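You operate a simulated robot arm through the tools that you are given. There is no shell and no other tool.

You are at the controls of a simulated robot arm. One attempt, no reset.

## Task
Change the clogged strainer for a clean one with the same number.
Fine: shut its valve first, open it last, after latching; the old one goes in the short black tray.

The check looks at the end state, three seconds after you hand in, the way a careful person would. Anything else that was tipped, shoved, dropped, spilled or broken makes it a failure.

## Robot
A 7-joint arm with a three-finger gripper, fixed in place. Base frame: the origin is on the floor under the middle of its stand, x ahead of it, y to its left, z up; the work surface is at about z = 0.9. Units: m, degrees, N and s.
It reaches about 1.342 m from its shoulder. Its first joint turns from -166.0 to 166.0 degrees. Payload 2.69 kg.
The TCP is the grasp point between the finger pads, 0.03 m short of the fingertips. In the tool frame z runs along the fingers and y along their closing line. The gripper opens to 0.128 m; its body begins 0.117 m behind the TCP.
Orientation is that of the tool frame in the base frame, as a unit quaternion [x, y, z, w]. With the fingers straight down and closing along the base's y, the tool's x points along the base's -x, its y along +y and its z along -z.

## Interface
- The arm moves only by the tool move_arm. Its argument "deltas" is a list of rows, each an object (a shift or turn left out is 0, a gripper value left out holds the last) with "linear": the shift along the tool's x, y, z in cm, a list of three; "delta_rot": the turn, a rotation vector about the tool's x, y, z in degrees, a list of three. In form: [{"linear": [x, y, z], "delta_rot": [ax, ay, az]}, ...]. A call has 1 to 20 rows; each row is the pose to reach, as a shift and turn from the pose commanded when the call began, along the tool's axes at that moment. "claw" is the opening, from 0 (shut) to 1 (fully open), set as the call begins (left out, the last holds). Rows are played at 5 a second. More than 0.05 m and 8.6 degrees between two rows, or a gripper value outside its range, and nothing of the call is played. Where a pose cannot be reached the arm comes as near as it can. A force on the tool above 90 N (or 10 N above the force at the start of the call, whichever is more), or a blocked arm, ends the call early, and 0.2 s more pass. Each finger travels about 0.127 m/s and halts on what it meets, pressing with about 40 N; the grip force reading is that of the motor and also rises with nothing between the fingers. The clock runs only during rows and for 0.2 s after the last one: add rows that repeat a pose to give the fingers time. It gives the time, the measured TCP pose, the force on the tool (base axes), the opening and the grip force at its end, in the units of the frame above (readings bear some noise), with the torque about the TCP (base axes, N m) and any sound that the robot's microphone picked up, and new pictures: "views" is both (left out), scene, wrist or none.
- Cameras (640 x 400 px; columns grow to the right, rows downward): "scene" is fixed at [0.401, -0.5004, 1.4899]; the picture's right is [1.00, -0.07, 0.00], its down [-0.03, -0.44, -0.90] and it looks along [0.06, 0.90, -0.44] (base axes); focal length 334 px, centre (320, 200). "wrist" rides on the gripper at [0.058, 0.054, -0.131] in the tool frame; the picture's right is [-0.68, 0.74, 0.00], its down [-0.62, -0.57, -0.55] and it looks along [-0.40, -0.37, 0.84] (tool axes); focal length 234 px, centre (320, 200). There is no depth. A picture from a camera that has moved, and an enlarged one, comes with that camera's place and axes in the base frame and with its lens.
- move_column(by): moves the trunk up (or, below 0, down) by that many m; the arm rides with it, the base frame stays. It gives what a move gives, with no picture.
- inspect(camera, box): a new picture of the part [left, top, right, bottom] of that camera's present view, enlarged. It takes no simulated time.
- close_job(): hands the job in; it is judged then, once.

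Places have to be worked out from the pictures, the camera data and where the tool is seen. Open the gripper and draw the arm clear of the work before you hand the job in, unless the task says otherwise.

The tools are called as a command line: name --argument value ..., lists and objects as JSON in quotes. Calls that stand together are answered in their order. move_arm: Moves the arm, as the interface text tells. Its arguments: {"type":"object","properties":{"deltas":{"type":"array"},"claw":{"type":"number"},"views":{"type":"string","enum":["both","scene","wrist","none"]}},"required":["deltas"]} The other tools are called the same way: move_column (by) moves the trunk up or down; inspect (camera, box) takes an enlarged picture of a part of a camera's view; close_job () hands the job in.

At the start:

```text
time: 0.0
position: [0.4305, 0.5486, 1.2371]
ee_rot: [0.0, 1.0, 0.0, -0.001]
force: [-1.4, -0.2, -1.0]
moment: [-0.01, 0.0, 0.0]
gripper_width: 0.1282
grasp_force: 0.1
trunk travel left (down, up): [-0.15, 0.2]
```

scene: 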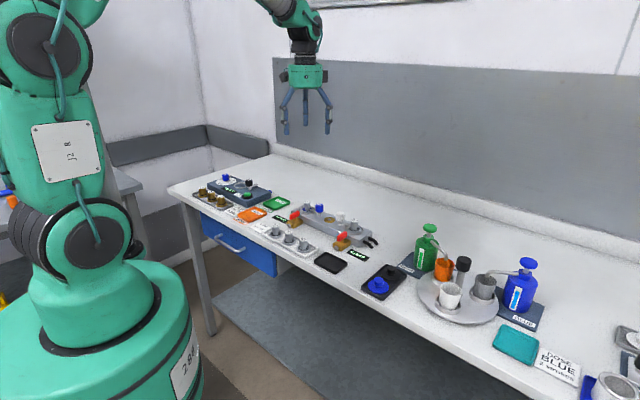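
wrist: 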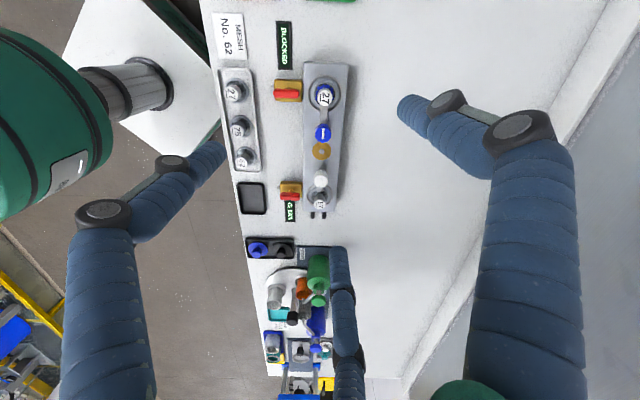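

I'll start by looking closely at the strainer fixture and its surroundings in both cameras before moving.

inspect --camera "scene" --box '[240, 180, 400, 280]'

inspect --camera "wrist" --box '[200, 0, 400, 125]'

inspect --camera "wrist" --box '[200, 110, 400, 235]'

inspect --camera "scene" --box '[160, 160, 320, 260]'

```text
4.00 times, centred on (320, 230) of scene
camera zoom: at [0.401, -0.5004, 1.4899], right [1.0, -0.07, 0.0], down [-0.03, -0.44, -0.9], along [0.06, 0.9, -0.44], focal length 1336 px, centre (320, 80)
```

zoom: 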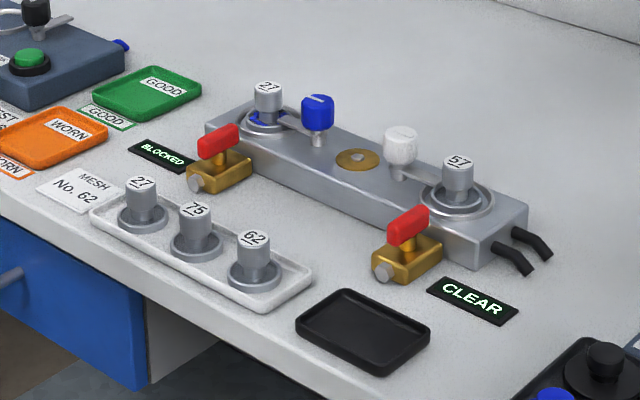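

```text
3.20 times, centred on (300, 62) of wrist
camera zoom: at [0.373, 0.6019, 1.367], right [0.68, 0.74, 0.0], down [0.62, -0.57, 0.55], along [0.4, -0.37, -0.84], focal length 749 px, centre (384, 640)
```

zoom: 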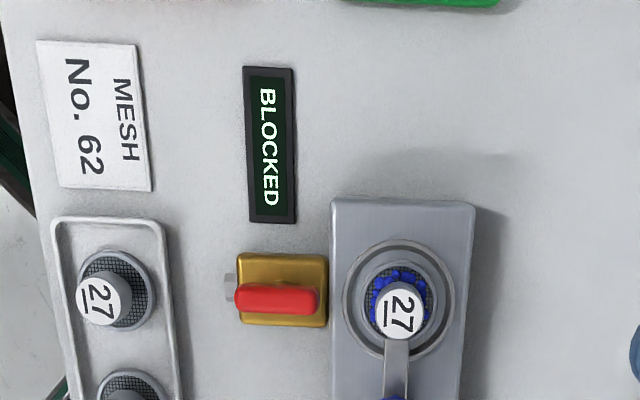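

```text
3.20 times, centred on (300, 172) of wrist
camera zoom: at [0.373, 0.6019, 1.367], right [0.68, 0.74, 0.0], down [0.62, -0.57, 0.55], along [0.4, -0.37, -0.84], focal length 749 px, centre (384, 288)
```

zoom: 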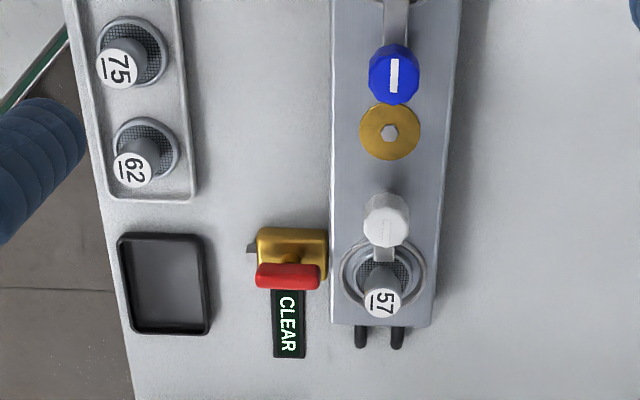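

```text
4.00 times, centred on (240, 210) of scene
camera zoom: at [0.401, -0.5004, 1.4899], right [1.0, -0.07, 0.0], down [-0.03, -0.44, -0.9], along [0.06, 0.9, -0.44], focal length 1336 px, centre (640, 160)
```

zoom: 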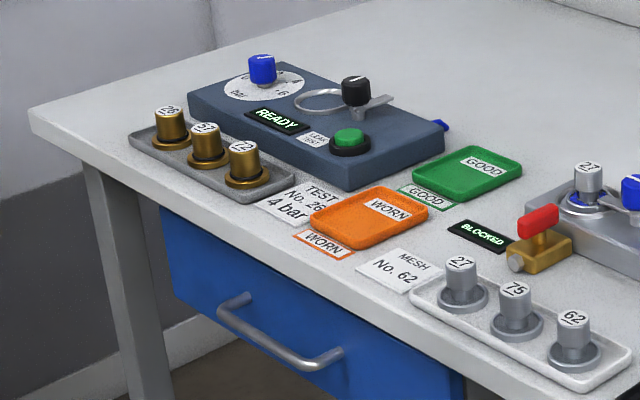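

The clogged strainer is No. 27 (blue debris) in the left socket, under the latch with the blue knob. The left valve belongs to it, and a clean 27 is in the white tray. I'll zoom in further on the details before planning.

inspect --camera "wrist" --box '[270, 60, 366, 120]'

inspect --camera "wrist" --box '[270, 110, 366, 170]'

inspect --camera "wrist" --box '[210, 60, 306, 120]'

inspect --camera "wrist" --box '[210, 115, 306, 175]'

inspect --camera "wrist" --box '[270, 160, 366, 220]'

inspect --camera "scene" --box '[284, 192, 364, 242]'

inspect --camera "scene" --box '[300, 235, 420, 310]'

```text
6.67 times, centred on (318, 90) of wrist
camera zoom: at [0.373, 0.6019, 1.367], right [0.68, 0.74, 0.0], down [0.62, -0.57, 0.55], along [0.4, -0.37, -0.84], focal length 1561 px, centre (333, 933)
```

zoom: 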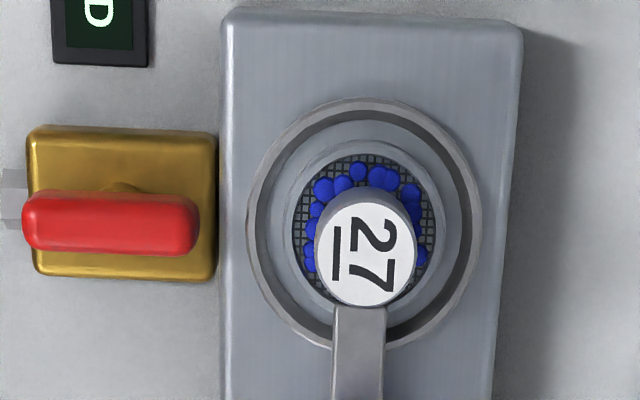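

```text
6.67 times, centred on (318, 140) of wrist
camera zoom: at [0.373, 0.6019, 1.367], right [0.68, 0.74, 0.0], down [0.62, -0.57, 0.55], along [0.4, -0.37, -0.84], focal length 1561 px, centre (333, 600)
```

zoom: 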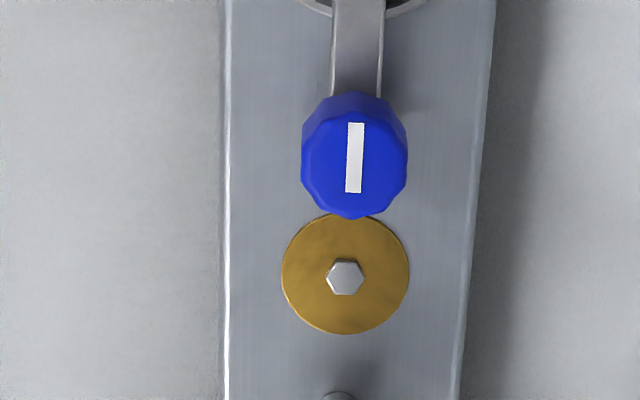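

```text
6.67 times, centred on (258, 90) of wrist
camera zoom: at [0.373, 0.6019, 1.367], right [0.68, 0.74, 0.0], down [0.62, -0.57, 0.55], along [0.4, -0.37, -0.84], focal length 1561 px, centre (733, 933)
```

zoom: 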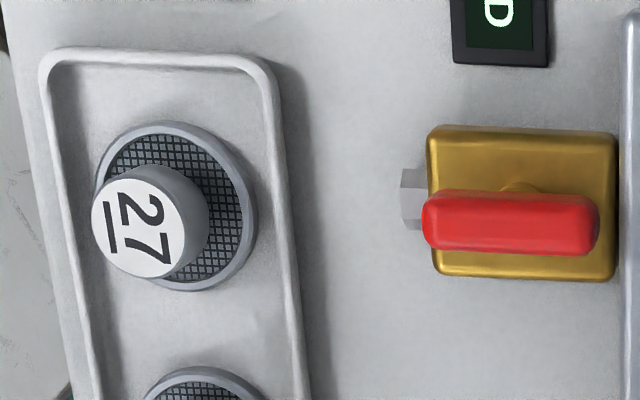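

```text
6.67 times, centred on (258, 145) of wrist
camera zoom: at [0.373, 0.6019, 1.367], right [0.68, 0.74, 0.0], down [0.62, -0.57, 0.55], along [0.4, -0.37, -0.84], focal length 1561 px, centre (733, 567)
```

zoom: 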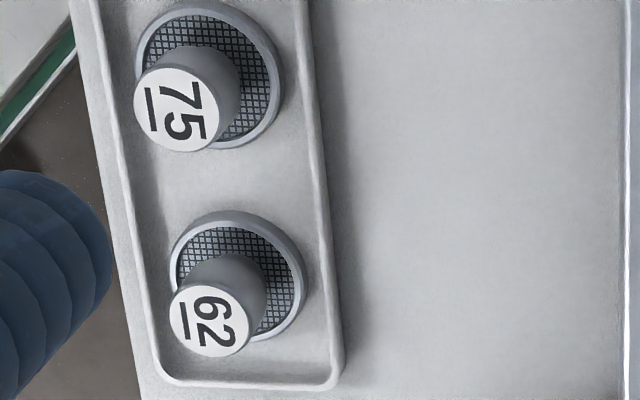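

```text
6.67 times, centred on (318, 190) of wrist
camera zoom: at [0.373, 0.6019, 1.367], right [0.68, 0.74, 0.0], down [0.62, -0.57, 0.55], along [0.4, -0.37, -0.84], focal length 1561 px, centre (333, 267)
```

zoom: 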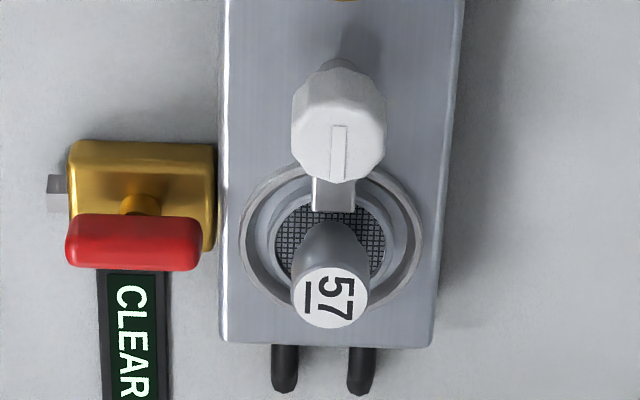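

```text
8.00 times, centred on (324, 217) of scene
camera zoom: at [0.401, -0.5004, 1.4899], right [1.0, -0.07, 0.0], down [-0.03, -0.44, -0.9], along [0.06, 0.9, -0.44], focal length 2672 px, centre (288, 64)
```

zoom: 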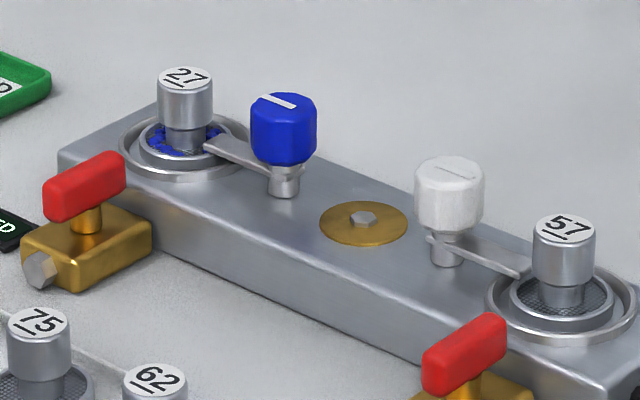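

```text
5.33 times, centred on (360, 272) of scene
camera zoom: at [0.401, -0.5004, 1.4899], right [1.0, -0.07, 0.0], down [-0.03, -0.44, -0.9], along [0.06, 0.9, -0.44], focal length 1782 px, centre (107, -187)
```

zoom: 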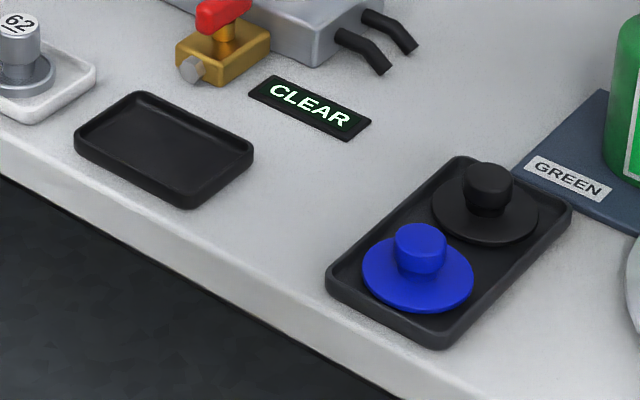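

The layout so far, triangulated from both cameras:

| Item | Position (m) |
|---|---|
| Clogged 27 cap top | ≈ (0.428, 0.562, 0.962) |
| Blue latch knob | ≈ (0.4675, 0.522, 0.969) |
| Left valve handle | ≈ (0.3825, 0.516, 0.937), along the pipe, so open |
| Clean 27 cap top | ≈ (0.3195, 0.447, 0.937) |

The fixture runs at -45°. I'll turn the tool -45° at this height, partly close the claw and see how the fingers move.

move_arm --deltas '[{"delta_rot": [0, 0, -8]}, {"delta_rot": [0, 0, -16]}, {"delta_rot": [0, 0, -24]}, {"delta_rot": [0, 0, -32]}, {"delta_rot": [0, 0, -40]}, {"delta_rot": [0, 0, -45]}, {"delta_rot": [0, 0, -45]}, {"delta_rot": [0, 0, -45]}]' --claw 0.4

```text
time: 1.8
position: [0.4314, 0.5494, 1.237]
ee_rot: [-0.383, 0.924, 0.0, 0.0]
force: [-0.6, -0.3, 0.0]
moment: [0.02, 0.03, 0.02]
gripper_width: 0.0513
grasp_force: 0.0
trunk travel left (down, up): [-0.15, 0.2]
camera wrist: at [0.352, 0.5446, 1.3671], right [-0.04, 1.0, 0.0], down [0.84, 0.04, 0.55], along [0.55, 0.02, -0.84], focal length 234 px, centre (320, 200)
```

scene: 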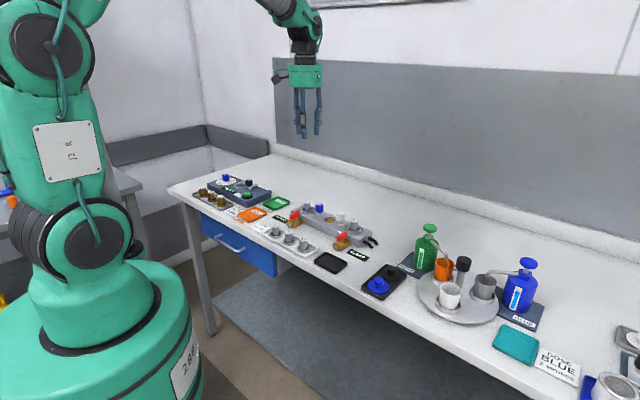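
wrist: 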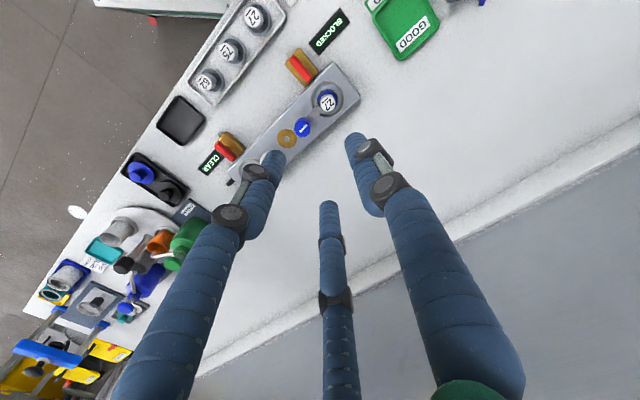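

The fingers are 120° apart and close radially. At width 0.051 the finger centres sit about 0.036 m out. I'll zoom in on the fingertips and check the scene from this orientation.

inspect --camera "wrist" --box '[230, 110, 422, 230]'

inspect --camera "scene" --box '[260, 50, 356, 150]'

inspect --camera "wrist" --box '[260, 30, 380, 105]'

```text
3.33 times, centred on (326, 170) of wrist
camera zoom: at [0.352, 0.5446, 1.3671], right [-0.04, 1.0, 0.0], down [0.84, 0.04, 0.55], along [0.55, 0.02, -0.84], focal length 781 px, centre (300, 300)
```

zoom: 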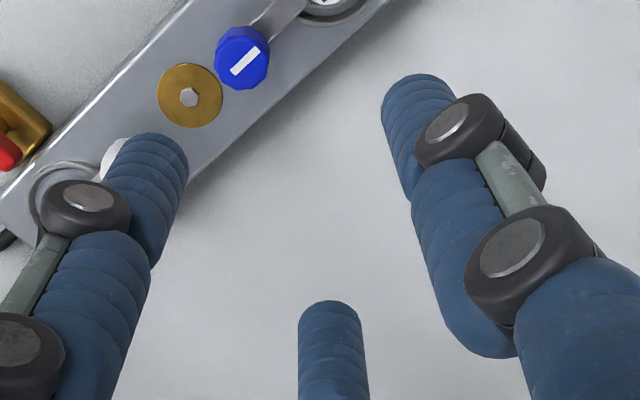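

```text
4.00 times, centred on (308, 100) of scene
camera zoom: at [0.401, -0.5004, 1.4899], right [1.0, -0.07, 0.0], down [-0.03, -0.44, -0.9], along [0.06, 0.9, -0.44], focal length 1336 px, centre (368, 600)
```

zoom: 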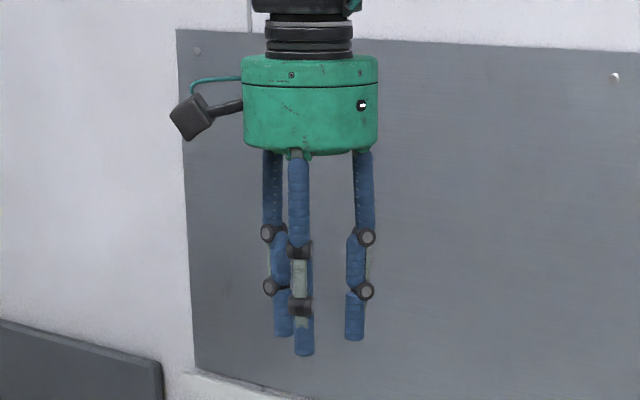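

```text
5.33 times, centred on (320, 68) of wrist
camera zoom: at [0.352, 0.5446, 1.3671], right [-0.04, 1.0, 0.0], down [0.84, 0.04, 0.55], along [0.55, 0.02, -0.84], focal length 1249 px, centre (320, 907)
```

zoom: 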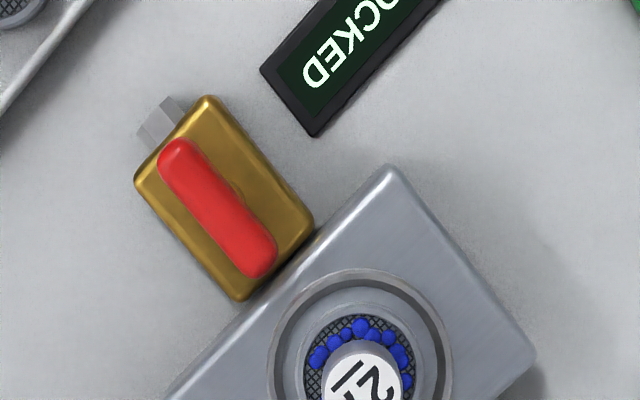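

Finger diameter is about 16 mm. I'll move above the left valve handle, offset about 6 mm along tool -y so all three fingers contact at a similar closure, and stop with the fingertips around z = 0.99 to check alignment.

move_arm --deltas '[{"linear": [2, 0.2, 3]}, {"linear": [4, 0.4, 6]}, {"linear": [5.72, 0.56, 9]}, {"linear": [5.72, 0.56, 12.5]}, {"linear": [5.72, 0.56, 16]}, {"linear": [5.72, 0.56, 19]}, {"linear": [5.72, 0.56, 21]}, {"linear": [5.72, 0.56, 21]}]'

```text
time: 3.6
position: [0.388, 0.5124, 1.0265]
ee_rot: [-0.383, 0.924, 0.001, 0.0]
force: [-0.5, -0.5, -0.1]
moment: [-0.02, -0.01, 0.01]
gripper_width: 0.0513
grasp_force: 0.0
trunk travel left (down, up): [-0.15, 0.2]
camera wrist: at [0.3085, 0.5095, 1.1579], right [-0.04, 1.0, 0.0], down [0.84, 0.04, 0.55], along [0.55, 0.02, -0.84], focal length 234 px, centre (320, 200)
```

scene: 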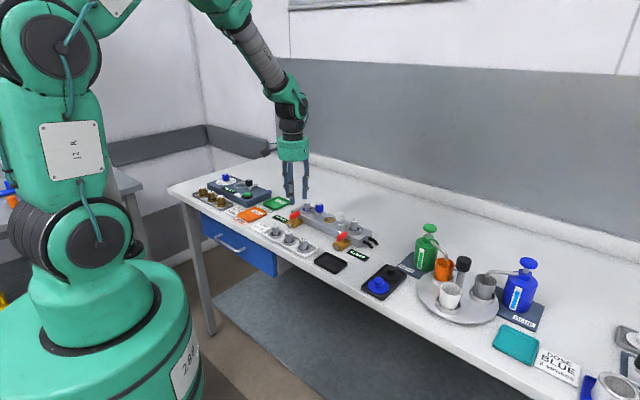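
wrist: 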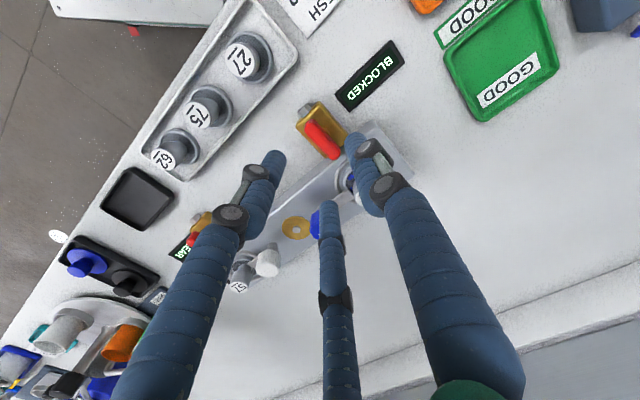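

TCP is near (0.388, 0.512, 1.027). I'll zoom in to re-locate the handle relative to the fingers before going down.

inspect --camera "wrist" --box '[240, 80, 400, 180]'

inspect --camera "scene" --box '[260, 130, 356, 230]'

```text
4.00 times, centred on (320, 130) of wrist
camera zoom: at [0.3085, 0.5095, 1.1579], right [-0.04, 1.0, 0.0], down [0.84, 0.04, 0.55], along [0.55, 0.02, -0.84], focal length 937 px, centre (320, 480)
```

zoom: 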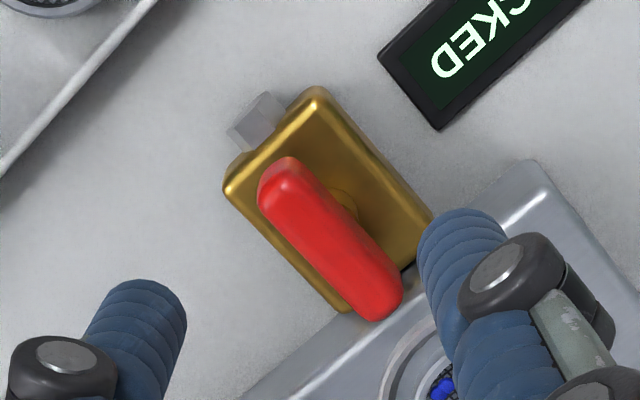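

```text
4.00 times, centred on (308, 180) of scene
camera zoom: at [0.401, -0.5004, 1.4899], right [1.0, -0.07, 0.0], down [-0.03, -0.44, -0.9], along [0.06, 0.9, -0.44], focal length 1336 px, centre (368, 280)
```

zoom: 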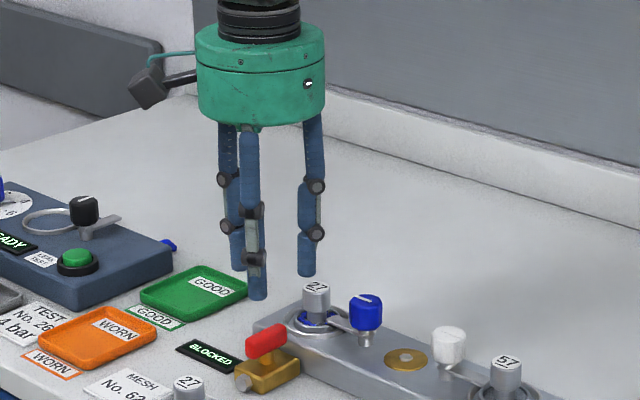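

The handle axis is at about (0.3815, 0.515), top near z = 0.942. I'll correct by about 2.5 mm and go down in stages to fingertip height about 0.931, which is just above the block top at ~0.926.

move_arm --deltas '[{"linear": [0.25, 0.04, 2]}, {"linear": [0.25, 0.04, 4]}, {"linear": [0.25, 0.04, 5.5]}, {"linear": [0.25, 0.04, 5.5]}]'

```text
time: 4.6
position: [0.3849, 0.5101, 0.9704]
ee_rot: [-0.382, 0.924, -0.001, 0.0]
force: [0.1, 0.0, -1.0]
moment: [0.03, -0.02, -0.02]
gripper_width: 0.051
grasp_force: 0.0
trunk travel left (down, up): [-0.15, 0.2]
camera wrist: at [0.3055, 0.507, 1.1017], right [-0.04, 1.0, 0.0], down [0.84, 0.04, 0.55], along [0.55, 0.02, -0.84], focal length 234 px, centre (320, 200)
```

scene: 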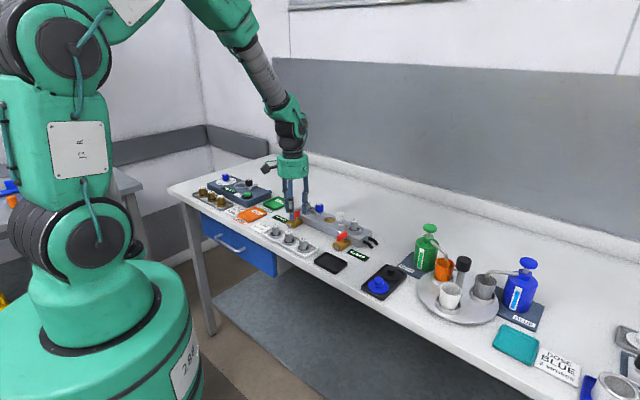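
wrist: 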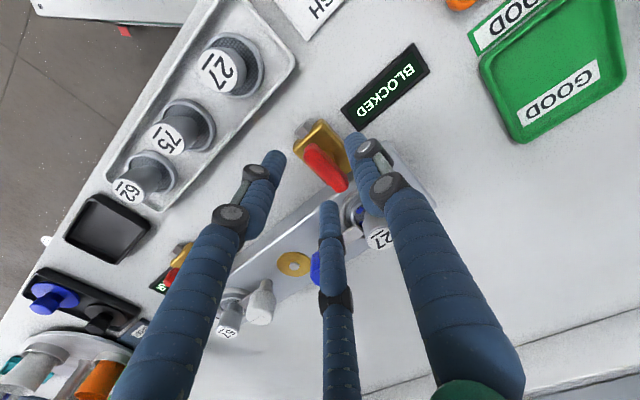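

inspect --camera "wrist" --box '[248, 100, 408, 200]'

inspect --camera "scene" --box '[270, 175, 350, 225]'

```text
4.00 times, centred on (328, 150) of wrist
camera zoom: at [0.3055, 0.507, 1.1017], right [-0.04, 1.0, 0.0], down [0.84, 0.04, 0.55], along [0.55, 0.02, -0.84], focal length 937 px, centre (288, 400)
```

zoom: 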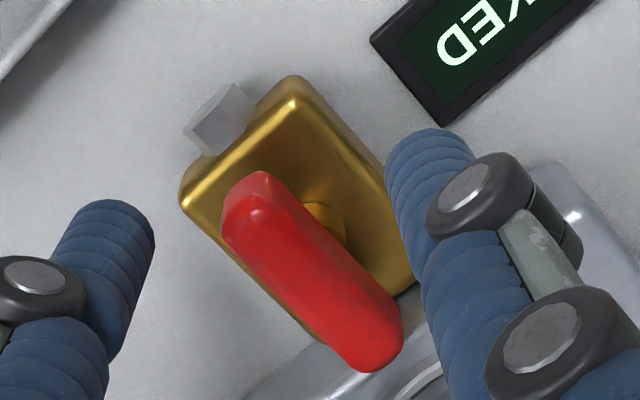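

```text
8.00 times, centred on (310, 200) of scene
camera zoom: at [0.401, -0.5004, 1.4899], right [1.0, -0.07, 0.0], down [-0.03, -0.44, -0.9], along [0.06, 0.9, -0.44], focal length 2672 px, centre (400, 200)
```

zoom: 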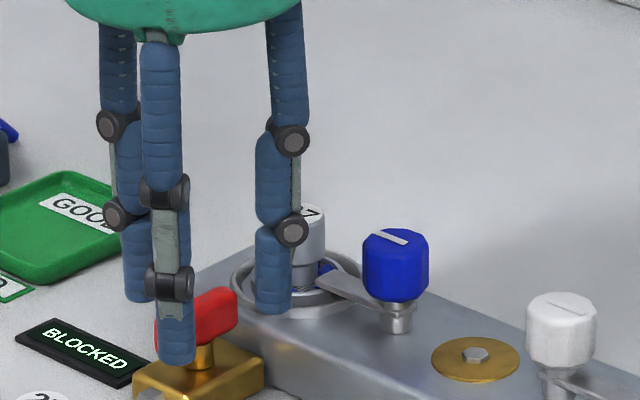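

Fingers straddle the handle cleanly, with TCP about 6 mm to the two-finger side as planned. Going down the last ~9 mm, then closing on the handle.

move_arm --deltas '[{"linear": [0, 0, 0.5]}, {"linear": [0, 0, 0.9]}, {"linear": [0, 0, 0.9]}]' --views "none"

move_arm --deltas '[{"linear": [0, 0, 0]}, {"linear": [0, 0, 0]}, {"linear": [0, 0, 0]}, {"linear": [0, 0, 0]}]' --claw 0.0

```text
time: 5.4
position: [0.3848, 0.5087, 0.9625]
ee_rot: [-0.383, 0.924, 0.0, 0.0]
force: [-0.1, 0.1, 0.1]
moment: [0.04, 0.0, 0.02]
gripper_width: 0.0511
grasp_force: 0.0
trunk travel left (down, up): [-0.15, 0.2]
```

```text
time: 6.4
position: [0.3852, 0.5108, 0.9632]
ee_rot: [-0.383, 0.924, 0.001, 0.0]
force: [1.6, -1.4, -1.0]
moment: [0.06, 0.03, -0.01]
gripper_width: 0.022
grasp_force: 45.2
trunk travel left (down, up): [-0.15, 0.2]
camera wrist: at [0.306, 0.5067, 1.0931], right [-0.04, 1.0, 0.0], down [0.84, 0.04, 0.55], along [0.55, 0.02, -0.84], focal length 234 px, centre (320, 200)
```

scene: 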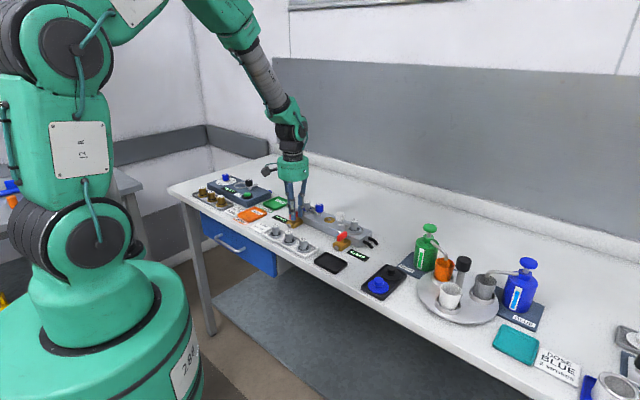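
wrist: 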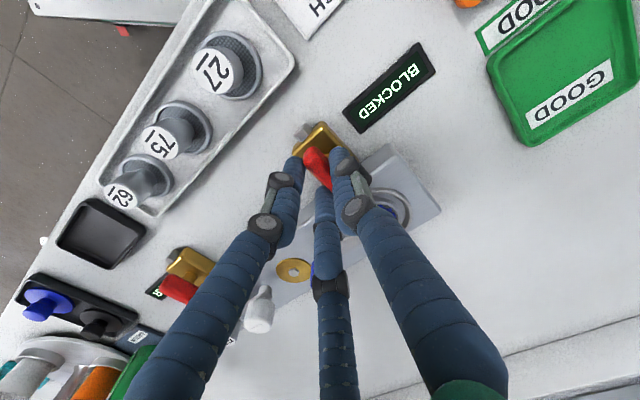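

The handle is gripped at width 0.022. I'll turn about the valve axis by a small test angle of +12° about tool z, which is clockwise from above, and check the torque for resistance.

move_arm --deltas '[{"linear": [0.06, 0.0, 0], "delta_rot": [0, 0, 6]}, {"linear": [0.12, 0.01, 0], "delta_rot": [0, 0, 12]}, {"linear": [0.12, 0.01, 0], "delta_rot": [0, 0, 12]}]'

```text
time: 7.2
position: [0.3843, 0.5097, 0.9619]
ee_rot: [-0.283, 0.959, 0.001, -0.001]
force: [-9.3, 9.5, -6.0]
moment: [0.28, 0.33, 0.02]
gripper_width: 0.022
grasp_force: 44.6
trunk travel left (down, up): [-0.15, 0.2]
camera wrist: at [0.3059, 0.5232, 1.0931], right [0.17, 0.99, 0.0], down [0.82, -0.14, 0.55], along [0.54, -0.09, -0.84], focal length 234 px, centre (320, 200)
```

scene: 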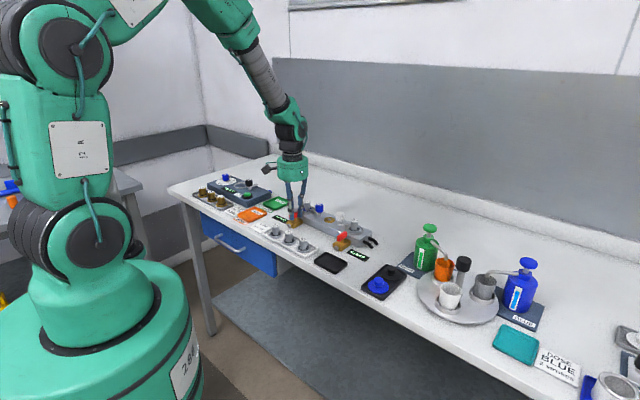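
wrist: 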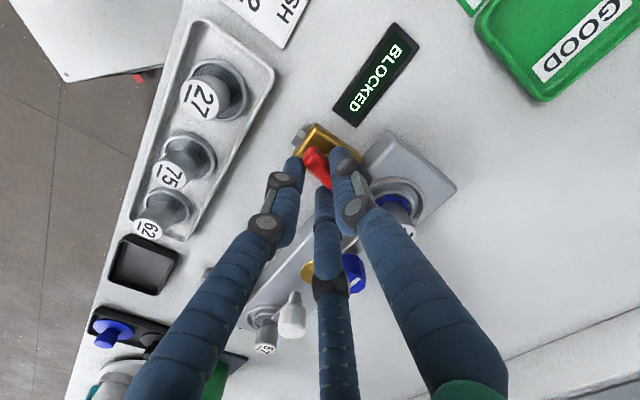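

inspect --camera "wrist" --box '[264, 110, 384, 185]'

inspect --camera "scene" --box '[270, 175, 350, 225]'

```text
5.33 times, centred on (324, 148) of wrist
camera zoom: at [0.3059, 0.5232, 1.0931], right [0.17, 0.99, 0.0], down [0.82, -0.14, 0.55], along [0.54, -0.09, -0.84], focal length 1249 px, centre (299, 480)
```

zoom: 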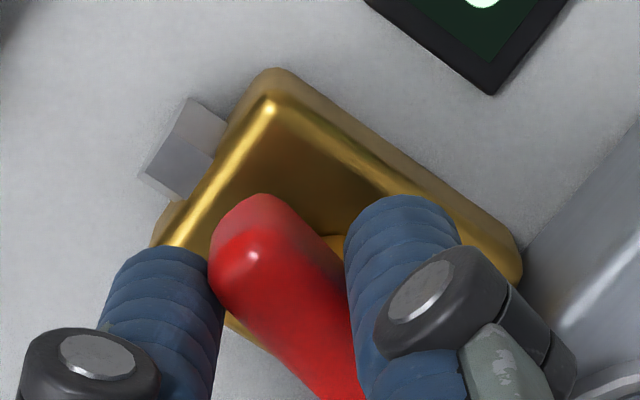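

```text
8.00 times, centred on (310, 200) of scene
camera zoom: at [0.401, -0.5004, 1.4899], right [1.0, -0.07, 0.0], down [-0.03, -0.44, -0.9], along [0.06, 0.9, -0.44], focal length 2672 px, centre (400, 200)
```

zoom: 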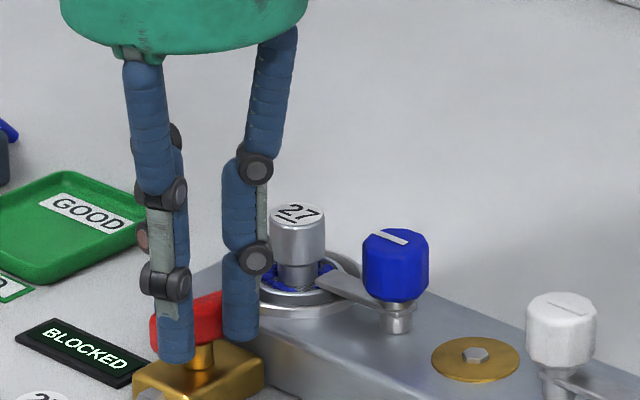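

The handle turned with the gripper and there's no torque resistance. The 13 N side force suggests the real axis is about 2 mm off my estimate, toward the block. I'll correct for that and continue the turn.

move_arm --deltas '[{"linear": [0.08, 0.036, 0], "delta_rot": [0, 0, 8]}, {"linear": [0.157, 0.084, 0], "delta_rot": [0, 0, 16]}, {"linear": [0.225, 0.141, 0], "delta_rot": [0, 0, 24]}, {"linear": [0.225, 0.141, 0], "delta_rot": [0, 0, 24]}]' --views "wrist"

```text
time: 8.2
position: [0.3827, 0.5106, 0.9623]
ee_rot: [-0.077, 0.997, 0.0, 0.001]
force: [-5.7, 12.9, -2.4]
moment: [0.41, -0.03, 0.07]
gripper_width: 0.0219
grasp_force: 44.6
trunk travel left (down, up): [-0.15, 0.2]
camera wrist: at [0.3156, 0.5542, 1.0931], right [0.55, 0.83, 0.0], down [0.7, -0.46, 0.55], along [0.46, -0.3, -0.84], focal length 234 px, centre (320, 200)
```

wrist: 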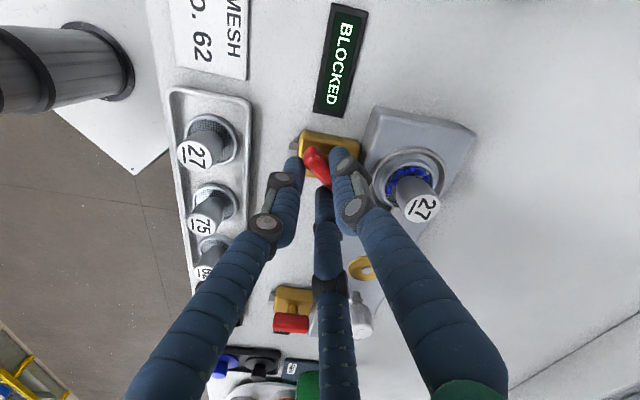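

Turned 36° so far with a steady ~14 N side force. I'll continue another 30° with a small y relief.

move_arm --deltas '[{"linear": [0.088, 0.057, 0], "delta_rot": [0, 0, 8]}, {"linear": [0.171, 0.116, 0], "delta_rot": [0, 0, 16]}, {"linear": [0.245, 0.176, 0], "delta_rot": [0, 0, 24]}, {"linear": [0.296, 0.227, 0], "delta_rot": [0, 0, 30]}, {"linear": [0.296, 0.227, 0], "delta_rot": [0, 0, 30]}]' --views "wrist"

```text
time: 9.4
position: [0.3797, 0.5128, 0.9629]
ee_rot: [0.183, 0.983, 0.001, 0.0]
force: [11.1, 10.0, 3.2]
moment: [0.14, -0.67, 0.03]
gripper_width: 0.0218
grasp_force: 45.1
trunk travel left (down, up): [-0.15, 0.2]
camera wrist: at [0.3441, 0.583, 1.0931], right [0.9, 0.44, 0.0], down [0.37, -0.75, 0.55], along [0.24, -0.49, -0.84], focal length 234 px, centre (320, 200)
```

wrist: 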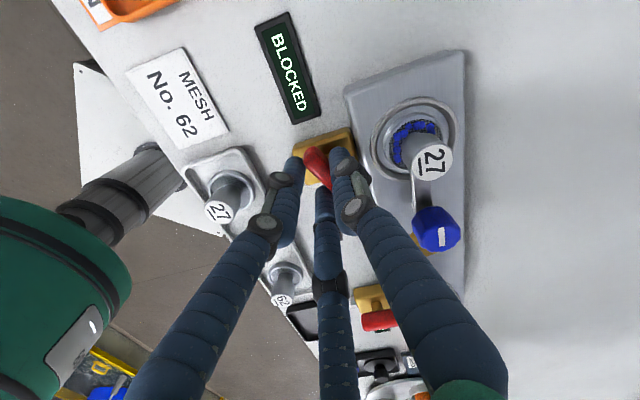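

66° done. I'll turn the remaining 24° to bring the handle fully crosswise.

move_arm --deltas '[{"linear": [0.07, 0.061, 0], "delta_rot": [0, 0, 8]}, {"linear": [0.14, 0.124, 0], "delta_rot": [0, 0, 16]}, {"linear": [0.21, 0.188, 0], "delta_rot": [0, 0, 24]}, {"linear": [0.21, 0.188, 0], "delta_rot": [0, 0, 24]}, {"linear": [0.21, 0.188, 0], "delta_rot": [0, 0, 24]}]' --views "both"

```text
time: 10.6
position: [0.38, 0.5146, 0.9614]
ee_rot: [0.384, 0.923, 0.0, 0.0]
force: [27.3, 5.4, 4.3]
moment: [-0.09, -0.98, 0.0]
gripper_width: 0.0217
grasp_force: 45.5
trunk travel left (down, up): [-0.15, 0.2]
camera wrist: at [0.3751, 0.5934, 1.0931], right [1.0, 0.04, 0.0], down [0.03, -0.84, 0.55], along [0.02, -0.55, -0.84], focal length 234 px, centre (320, 200)
```

scene: 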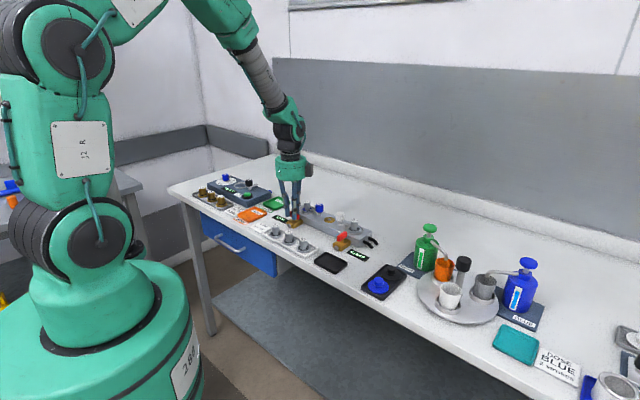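
wrist: 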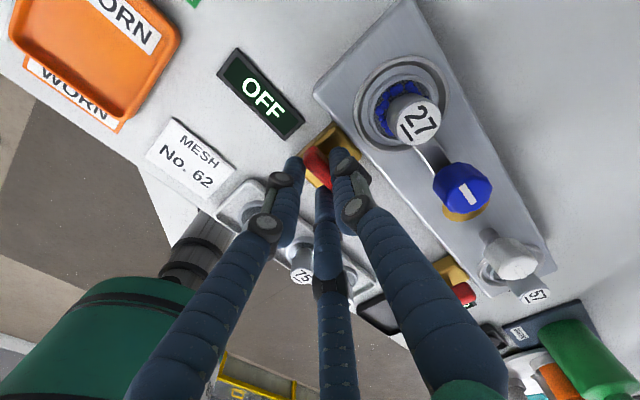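

The display now reads OFF, so the valve is shut. I'll relieve the side load slightly, open the claw just enough to free the handle, then lift straight up.

move_arm --deltas '[{"linear": [-0.05, 0.08, 0]}, {"linear": [-0.05, 0.08, 0]}]' --views "none"

move_arm --deltas '[{"linear": [0, 0, 0]}, {"linear": [0, 0, 0]}, {"linear": [0, 0, 0]}]' --claw 0.28 --views "wrist"

```text
time: 11.2
position: [0.3791, 0.5141, 0.9622]
ee_rot: [0.383, 0.924, 0.001, 0.0]
force: [20.6, 3.8, 14.5]
moment: [0.15, -0.57, 0.02]
gripper_width: 0.0214
grasp_force: 45.0
trunk travel left (down, up): [-0.15, 0.2]
```

```text
time: 12.0
position: [0.378, 0.5147, 0.9616]
ee_rot: [0.383, 0.924, 0.001, -0.001]
force: [0.0, -0.2, -0.4]
moment: [-0.01, -0.01, -0.03]
gripper_width: 0.0359
grasp_force: 0.1
trunk travel left (down, up): [-0.15, 0.2]
camera wrist: at [0.3743, 0.5931, 1.0922], right [1.0, 0.04, 0.0], down [0.04, -0.83, 0.55], along [0.02, -0.55, -0.84], focal length 234 px, centre (320, 200)
```

wrist: 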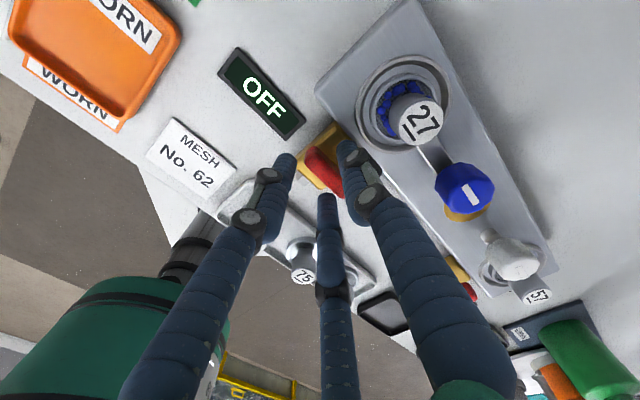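

The handle is free and there's no force on the tool. Lifting straight up 8 cm, then I'll check the valve position.

move_arm --deltas '[{"linear": [0, 0, -2]}, {"linear": [0, 0, -4.5]}, {"linear": [0, 0, -7]}, {"linear": [0, 0, -8]}, {"linear": [0, 0, -8]}]' --views "none"

move_arm --deltas '[{"linear": [-0.97, 1.16, 0], "delta_rot": [0, 0, -8]}, {"linear": [-1.94, 2.32, 0], "delta_rot": [0, 0, -16]}, {"linear": [-2.91, 3.48, 0], "delta_rot": [0, 0, -24]}, {"linear": [-3.88, 4.64, 0], "delta_rot": [0, 0, -32]}, {"linear": [-4.85, 5.8, 0], "delta_rot": [0, 0, -40]}, {"linear": [-5.82, 6.96, 0], "delta_rot": [0, 0, -45]}, {"linear": [-5.82, 6.96, 0], "delta_rot": [0, 0, -45]}]' --claw 0.4

```text
time: 13.2
position: [0.3784, 0.5136, 1.0435]
ee_rot: [0.382, 0.924, 0.001, 0.0]
force: [0.2, -0.2, 0.5]
moment: [0.06, 0.0, -0.02]
gripper_width: 0.0357
grasp_force: 0.0
trunk travel left (down, up): [-0.15, 0.2]
```

```text
time: 14.8
position: [0.4692, 0.5221, 1.0448]
ee_rot: [0.0, 1.0, 0.0, 0.0]
force: [0.5, -0.5, 0.5]
moment: [-0.01, 0.01, -0.02]
gripper_width: 0.0512
grasp_force: 0.2
trunk travel left (down, up): [-0.15, 0.2]
camera wrist: at [0.4107, 0.5761, 1.1738], right [0.68, 0.74, 0.0], down [0.62, -0.56, 0.55], along [0.4, -0.37, -0.84], focal length 234 px, centre (320, 200)
```

scene: 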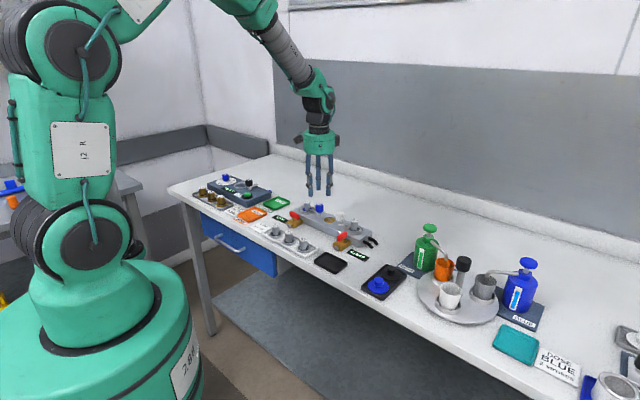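
wrist: 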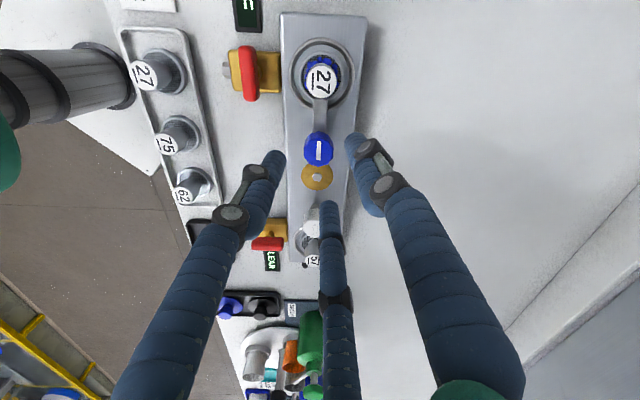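

inspect --camera "wrist" --box '[230, 30, 390, 130]'

inspect --camera "wrist" --box '[272, 100, 368, 160]'

inspect --camera "scene" --box '[270, 175, 366, 235]'

```text
4.00 times, centred on (310, 80) of wrist
camera zoom: at [0.4107, 0.5761, 1.1738], right [0.68, 0.74, 0.0], down [0.62, -0.56, 0.55], along [0.4, -0.37, -0.84], focal length 937 px, centre (360, 680)
```

zoom: 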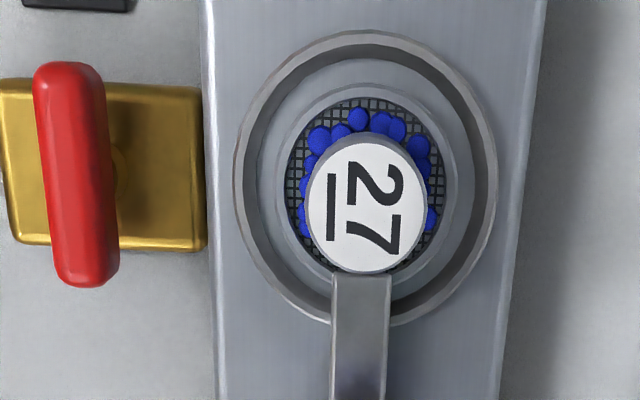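

```text
6.67 times, centred on (320, 130) of wrist
camera zoom: at [0.4107, 0.5761, 1.1738], right [0.68, 0.74, 0.0], down [0.62, -0.56, 0.55], along [0.4, -0.37, -0.84], focal length 1561 px, centre (320, 667)
```

zoom: 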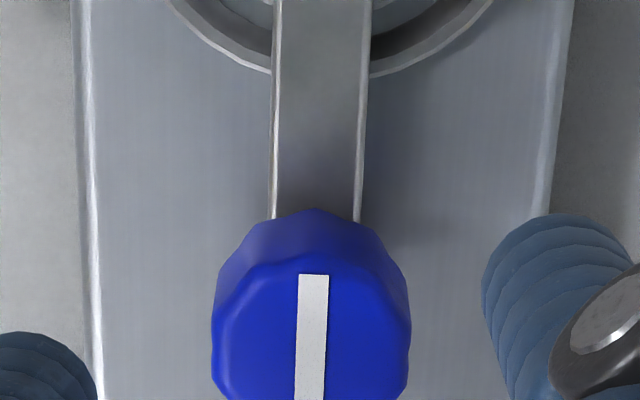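

```text
6.67 times, centred on (318, 205) of scene
camera zoom: at [0.401, -0.5004, 1.4899], right [1.0, -0.07, 0.0], down [-0.03, -0.44, -0.9], along [0.06, 0.9, -0.44], focal length 2227 px, centre (333, 167)
```

zoom: 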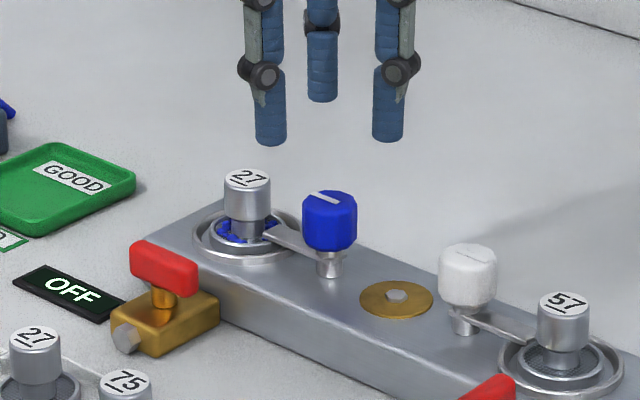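

The valve handle is exactly crosswise. The knob centre is at about (0.4668, 0.522), top z ≈ 0.969. I'll shift 1.5 mm and go down to TCP z ≈ 0.974, which puts the tips at ≈ 0.944, above the latch bar.

move_arm --deltas '[{"linear": [0.17, 0, 2]}, {"linear": [0.17, 0, 4]}, {"linear": [0.17, 0, 5.5]}, {"linear": [0.17, 0, 6.8]}, {"linear": [0.17, 0, 6.8]}]'

inspect --camera "scene" --box '[270, 165, 366, 225]'

inspect --camera "wrist" --box '[240, 100, 400, 200]'

```text
time: 16.0
position: [0.4678, 0.5207, 0.9734]
ee_rot: [0.0, 1.0, 0.0, 0.0]
force: [0.1, -0.3, 0.3]
moment: [-0.01, -0.01, -0.05]
gripper_width: 0.0513
grasp_force: 0.1
trunk travel left (down, up): [-0.15, 0.2]
camera wrist: at [0.4091, 0.5754, 1.1045], right [0.68, 0.74, 0.0], down [0.62, -0.57, 0.55], along [0.4, -0.37, -0.84], focal length 234 px, centre (320, 200)
```

scene: 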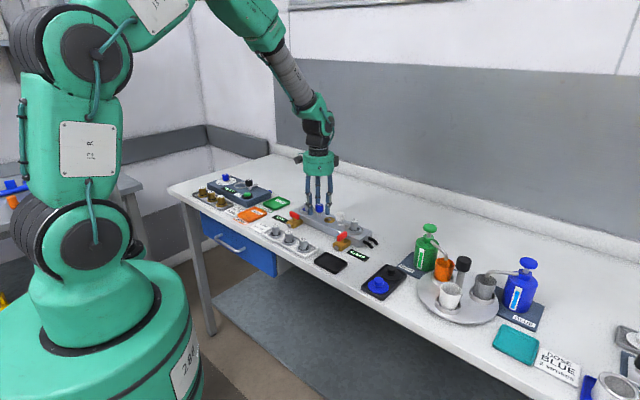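
wrist: 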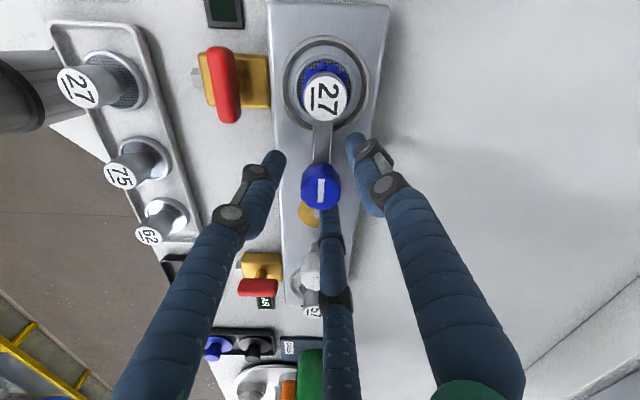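

```text
6.67 times, centred on (318, 195) of scene
camera zoom: at [0.401, -0.5004, 1.4899], right [1.0, -0.07, 0.0], down [-0.03, -0.44, -0.9], along [0.06, 0.9, -0.44], focal length 2227 px, centre (333, 233)
```

zoom: 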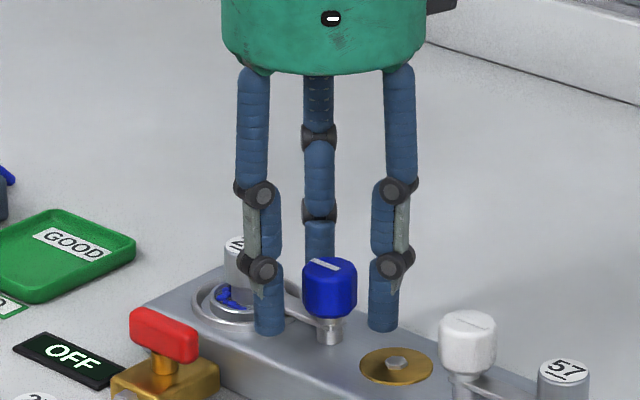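

```text
4.00 times, centred on (320, 150) of wrist
camera zoom: at [0.4091, 0.5754, 1.1045], right [0.68, 0.74, 0.0], down [0.62, -0.57, 0.55], along [0.4, -0.37, -0.84], focal length 937 px, centre (320, 400)
```

zoom: 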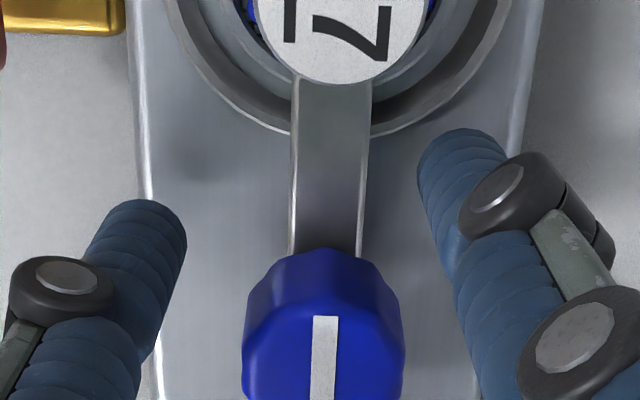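

The knob sits centred between the three fingers. Closing on it.

move_arm --deltas '[{"linear": [0, 0, 0]}, {"linear": [0, 0, 0]}, {"linear": [0, 0, 0]}]' --claw 0.0 --views "none"

move_arm --deltas '[{"delta_rot": [0, 0, 6]}, {"delta_rot": [0, 0, 12]}, {"delta_rot": [0, 0, 12]}]' --views "wrist"

```text
time: 16.8
position: [0.4707, 0.519, 0.9745]
ee_rot: [0.0, 1.0, 0.0, 0.0]
force: [39.3, -27.3, -5.6]
moment: [-0.84, -1.26, -0.03]
gripper_width: 0.0265
grasp_force: 45.4
trunk travel left (down, up): [-0.15, 0.2]
```

```text
time: 17.6
position: [0.4699, 0.5199, 0.9737]
ee_rot: [0.105, 0.994, 0.001, -0.001]
force: [57.2, -34.5, -12.3]
moment: [-0.7, -1.54, 0.02]
gripper_width: 0.0268
grasp_force: 45.0
trunk travel left (down, up): [-0.15, 0.2]
camera wrist: at [0.4243, 0.5846, 1.1046], right [0.82, 0.58, 0.0], down [0.48, -0.68, 0.55], along [0.32, -0.45, -0.84], focal length 234 px, centre (320, 200)
```

wrist: 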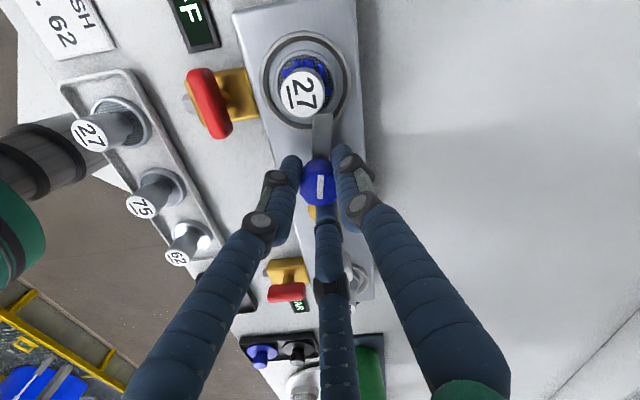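

The knob and latch bar are turning with the gripper without torque resistance, but the ~65 N side load says my centre was about 3 mm off. I'll relieve that before continuing.

move_arm --deltas '[{"linear": [-0.15, -0.05, 0]}, {"linear": [-0.3, -0.11, 0]}, {"linear": [-0.3, -0.11, 0]}]' --views "none"

inspect --camera "wrist" --box '[240, 20, 400, 120]'

```text
time: 18.4
position: [0.4699, 0.5208, 0.9734]
ee_rot: [0.104, 0.995, 0.0, -0.001]
force: [36.0, -20.3, -12.3]
moment: [-0.46, -0.73, -0.01]
gripper_width: 0.0264
grasp_force: 45.2
trunk travel left (down, up): [-0.15, 0.2]
```

```text
4.00 times, centred on (320, 70) of wrist
camera zoom: at [0.4244, 0.5846, 1.1046], right [0.82, 0.58, 0.0], down [0.49, -0.68, 0.55], along [0.32, -0.45, -0.84], focal length 937 px, centre (320, 720)
```

zoom: 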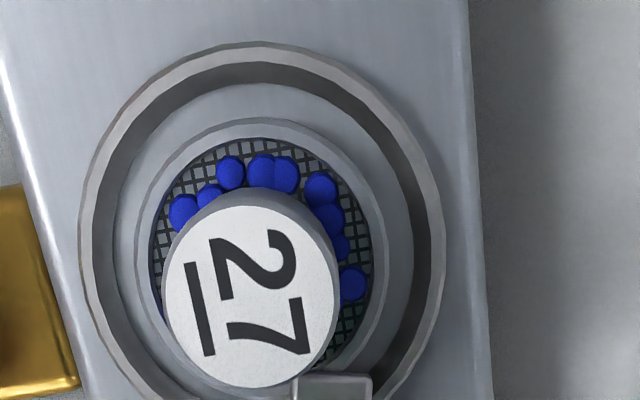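

Force fell from ~66 to ~41 N. I'll relieve further in the same direction.

move_arm --deltas '[{"linear": [-0.2, -0.06, 0]}, {"linear": [-0.38, -0.12, 0]}, {"linear": [-0.38, -0.12, 0]}, {"linear": [-0.38, -0.12, 0]}]' --views "none"

```text
time: 19.4
position: [0.4698, 0.5194, 0.9732]
ee_rot: [0.105, 0.994, 0.0, 0.0]
force: [-26.5, 17.9, -11.9]
moment: [0.8, 1.12, -0.01]
gripper_width: 0.0265
grasp_force: 45.6
trunk travel left (down, up): [-0.15, 0.2]
```

Slightly overshot, so I'll go back about 1.7 mm and continue the turn in the same direction.

move_arm --deltas '[{"linear": [0.16, 0.05, 0]}, {"linear": [0.16, 0.05, 0], "delta_rot": [0, 0, 8]}, {"linear": [0.16, 0.05, 0], "delta_rot": [0, 0, 16]}, {"linear": [0.16, 0.05, 0], "delta_rot": [0, 0, 16]}]' --views "wrist"

```text
time: 20.4
position: [0.4702, 0.5195, 0.9738]
ee_rot: [0.243, 0.97, -0.001, 0.0]
force: [-29.4, 11.6, -13.1]
moment: [0.22, 0.78, 0.03]
gripper_width: 0.0264
grasp_force: 44.9
trunk travel left (down, up): [-0.15, 0.2]
camera wrist: at [0.4441, 0.5949, 1.1044], right [0.94, 0.33, 0.0], down [0.28, -0.79, 0.55], along [0.18, -0.52, -0.83], focal length 234 px, centre (320, 200)
```

wrist: 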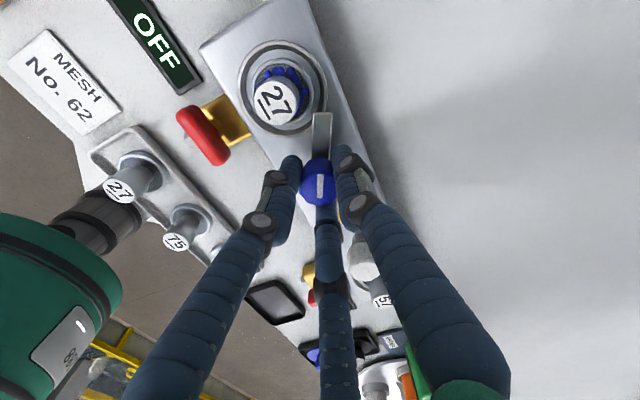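

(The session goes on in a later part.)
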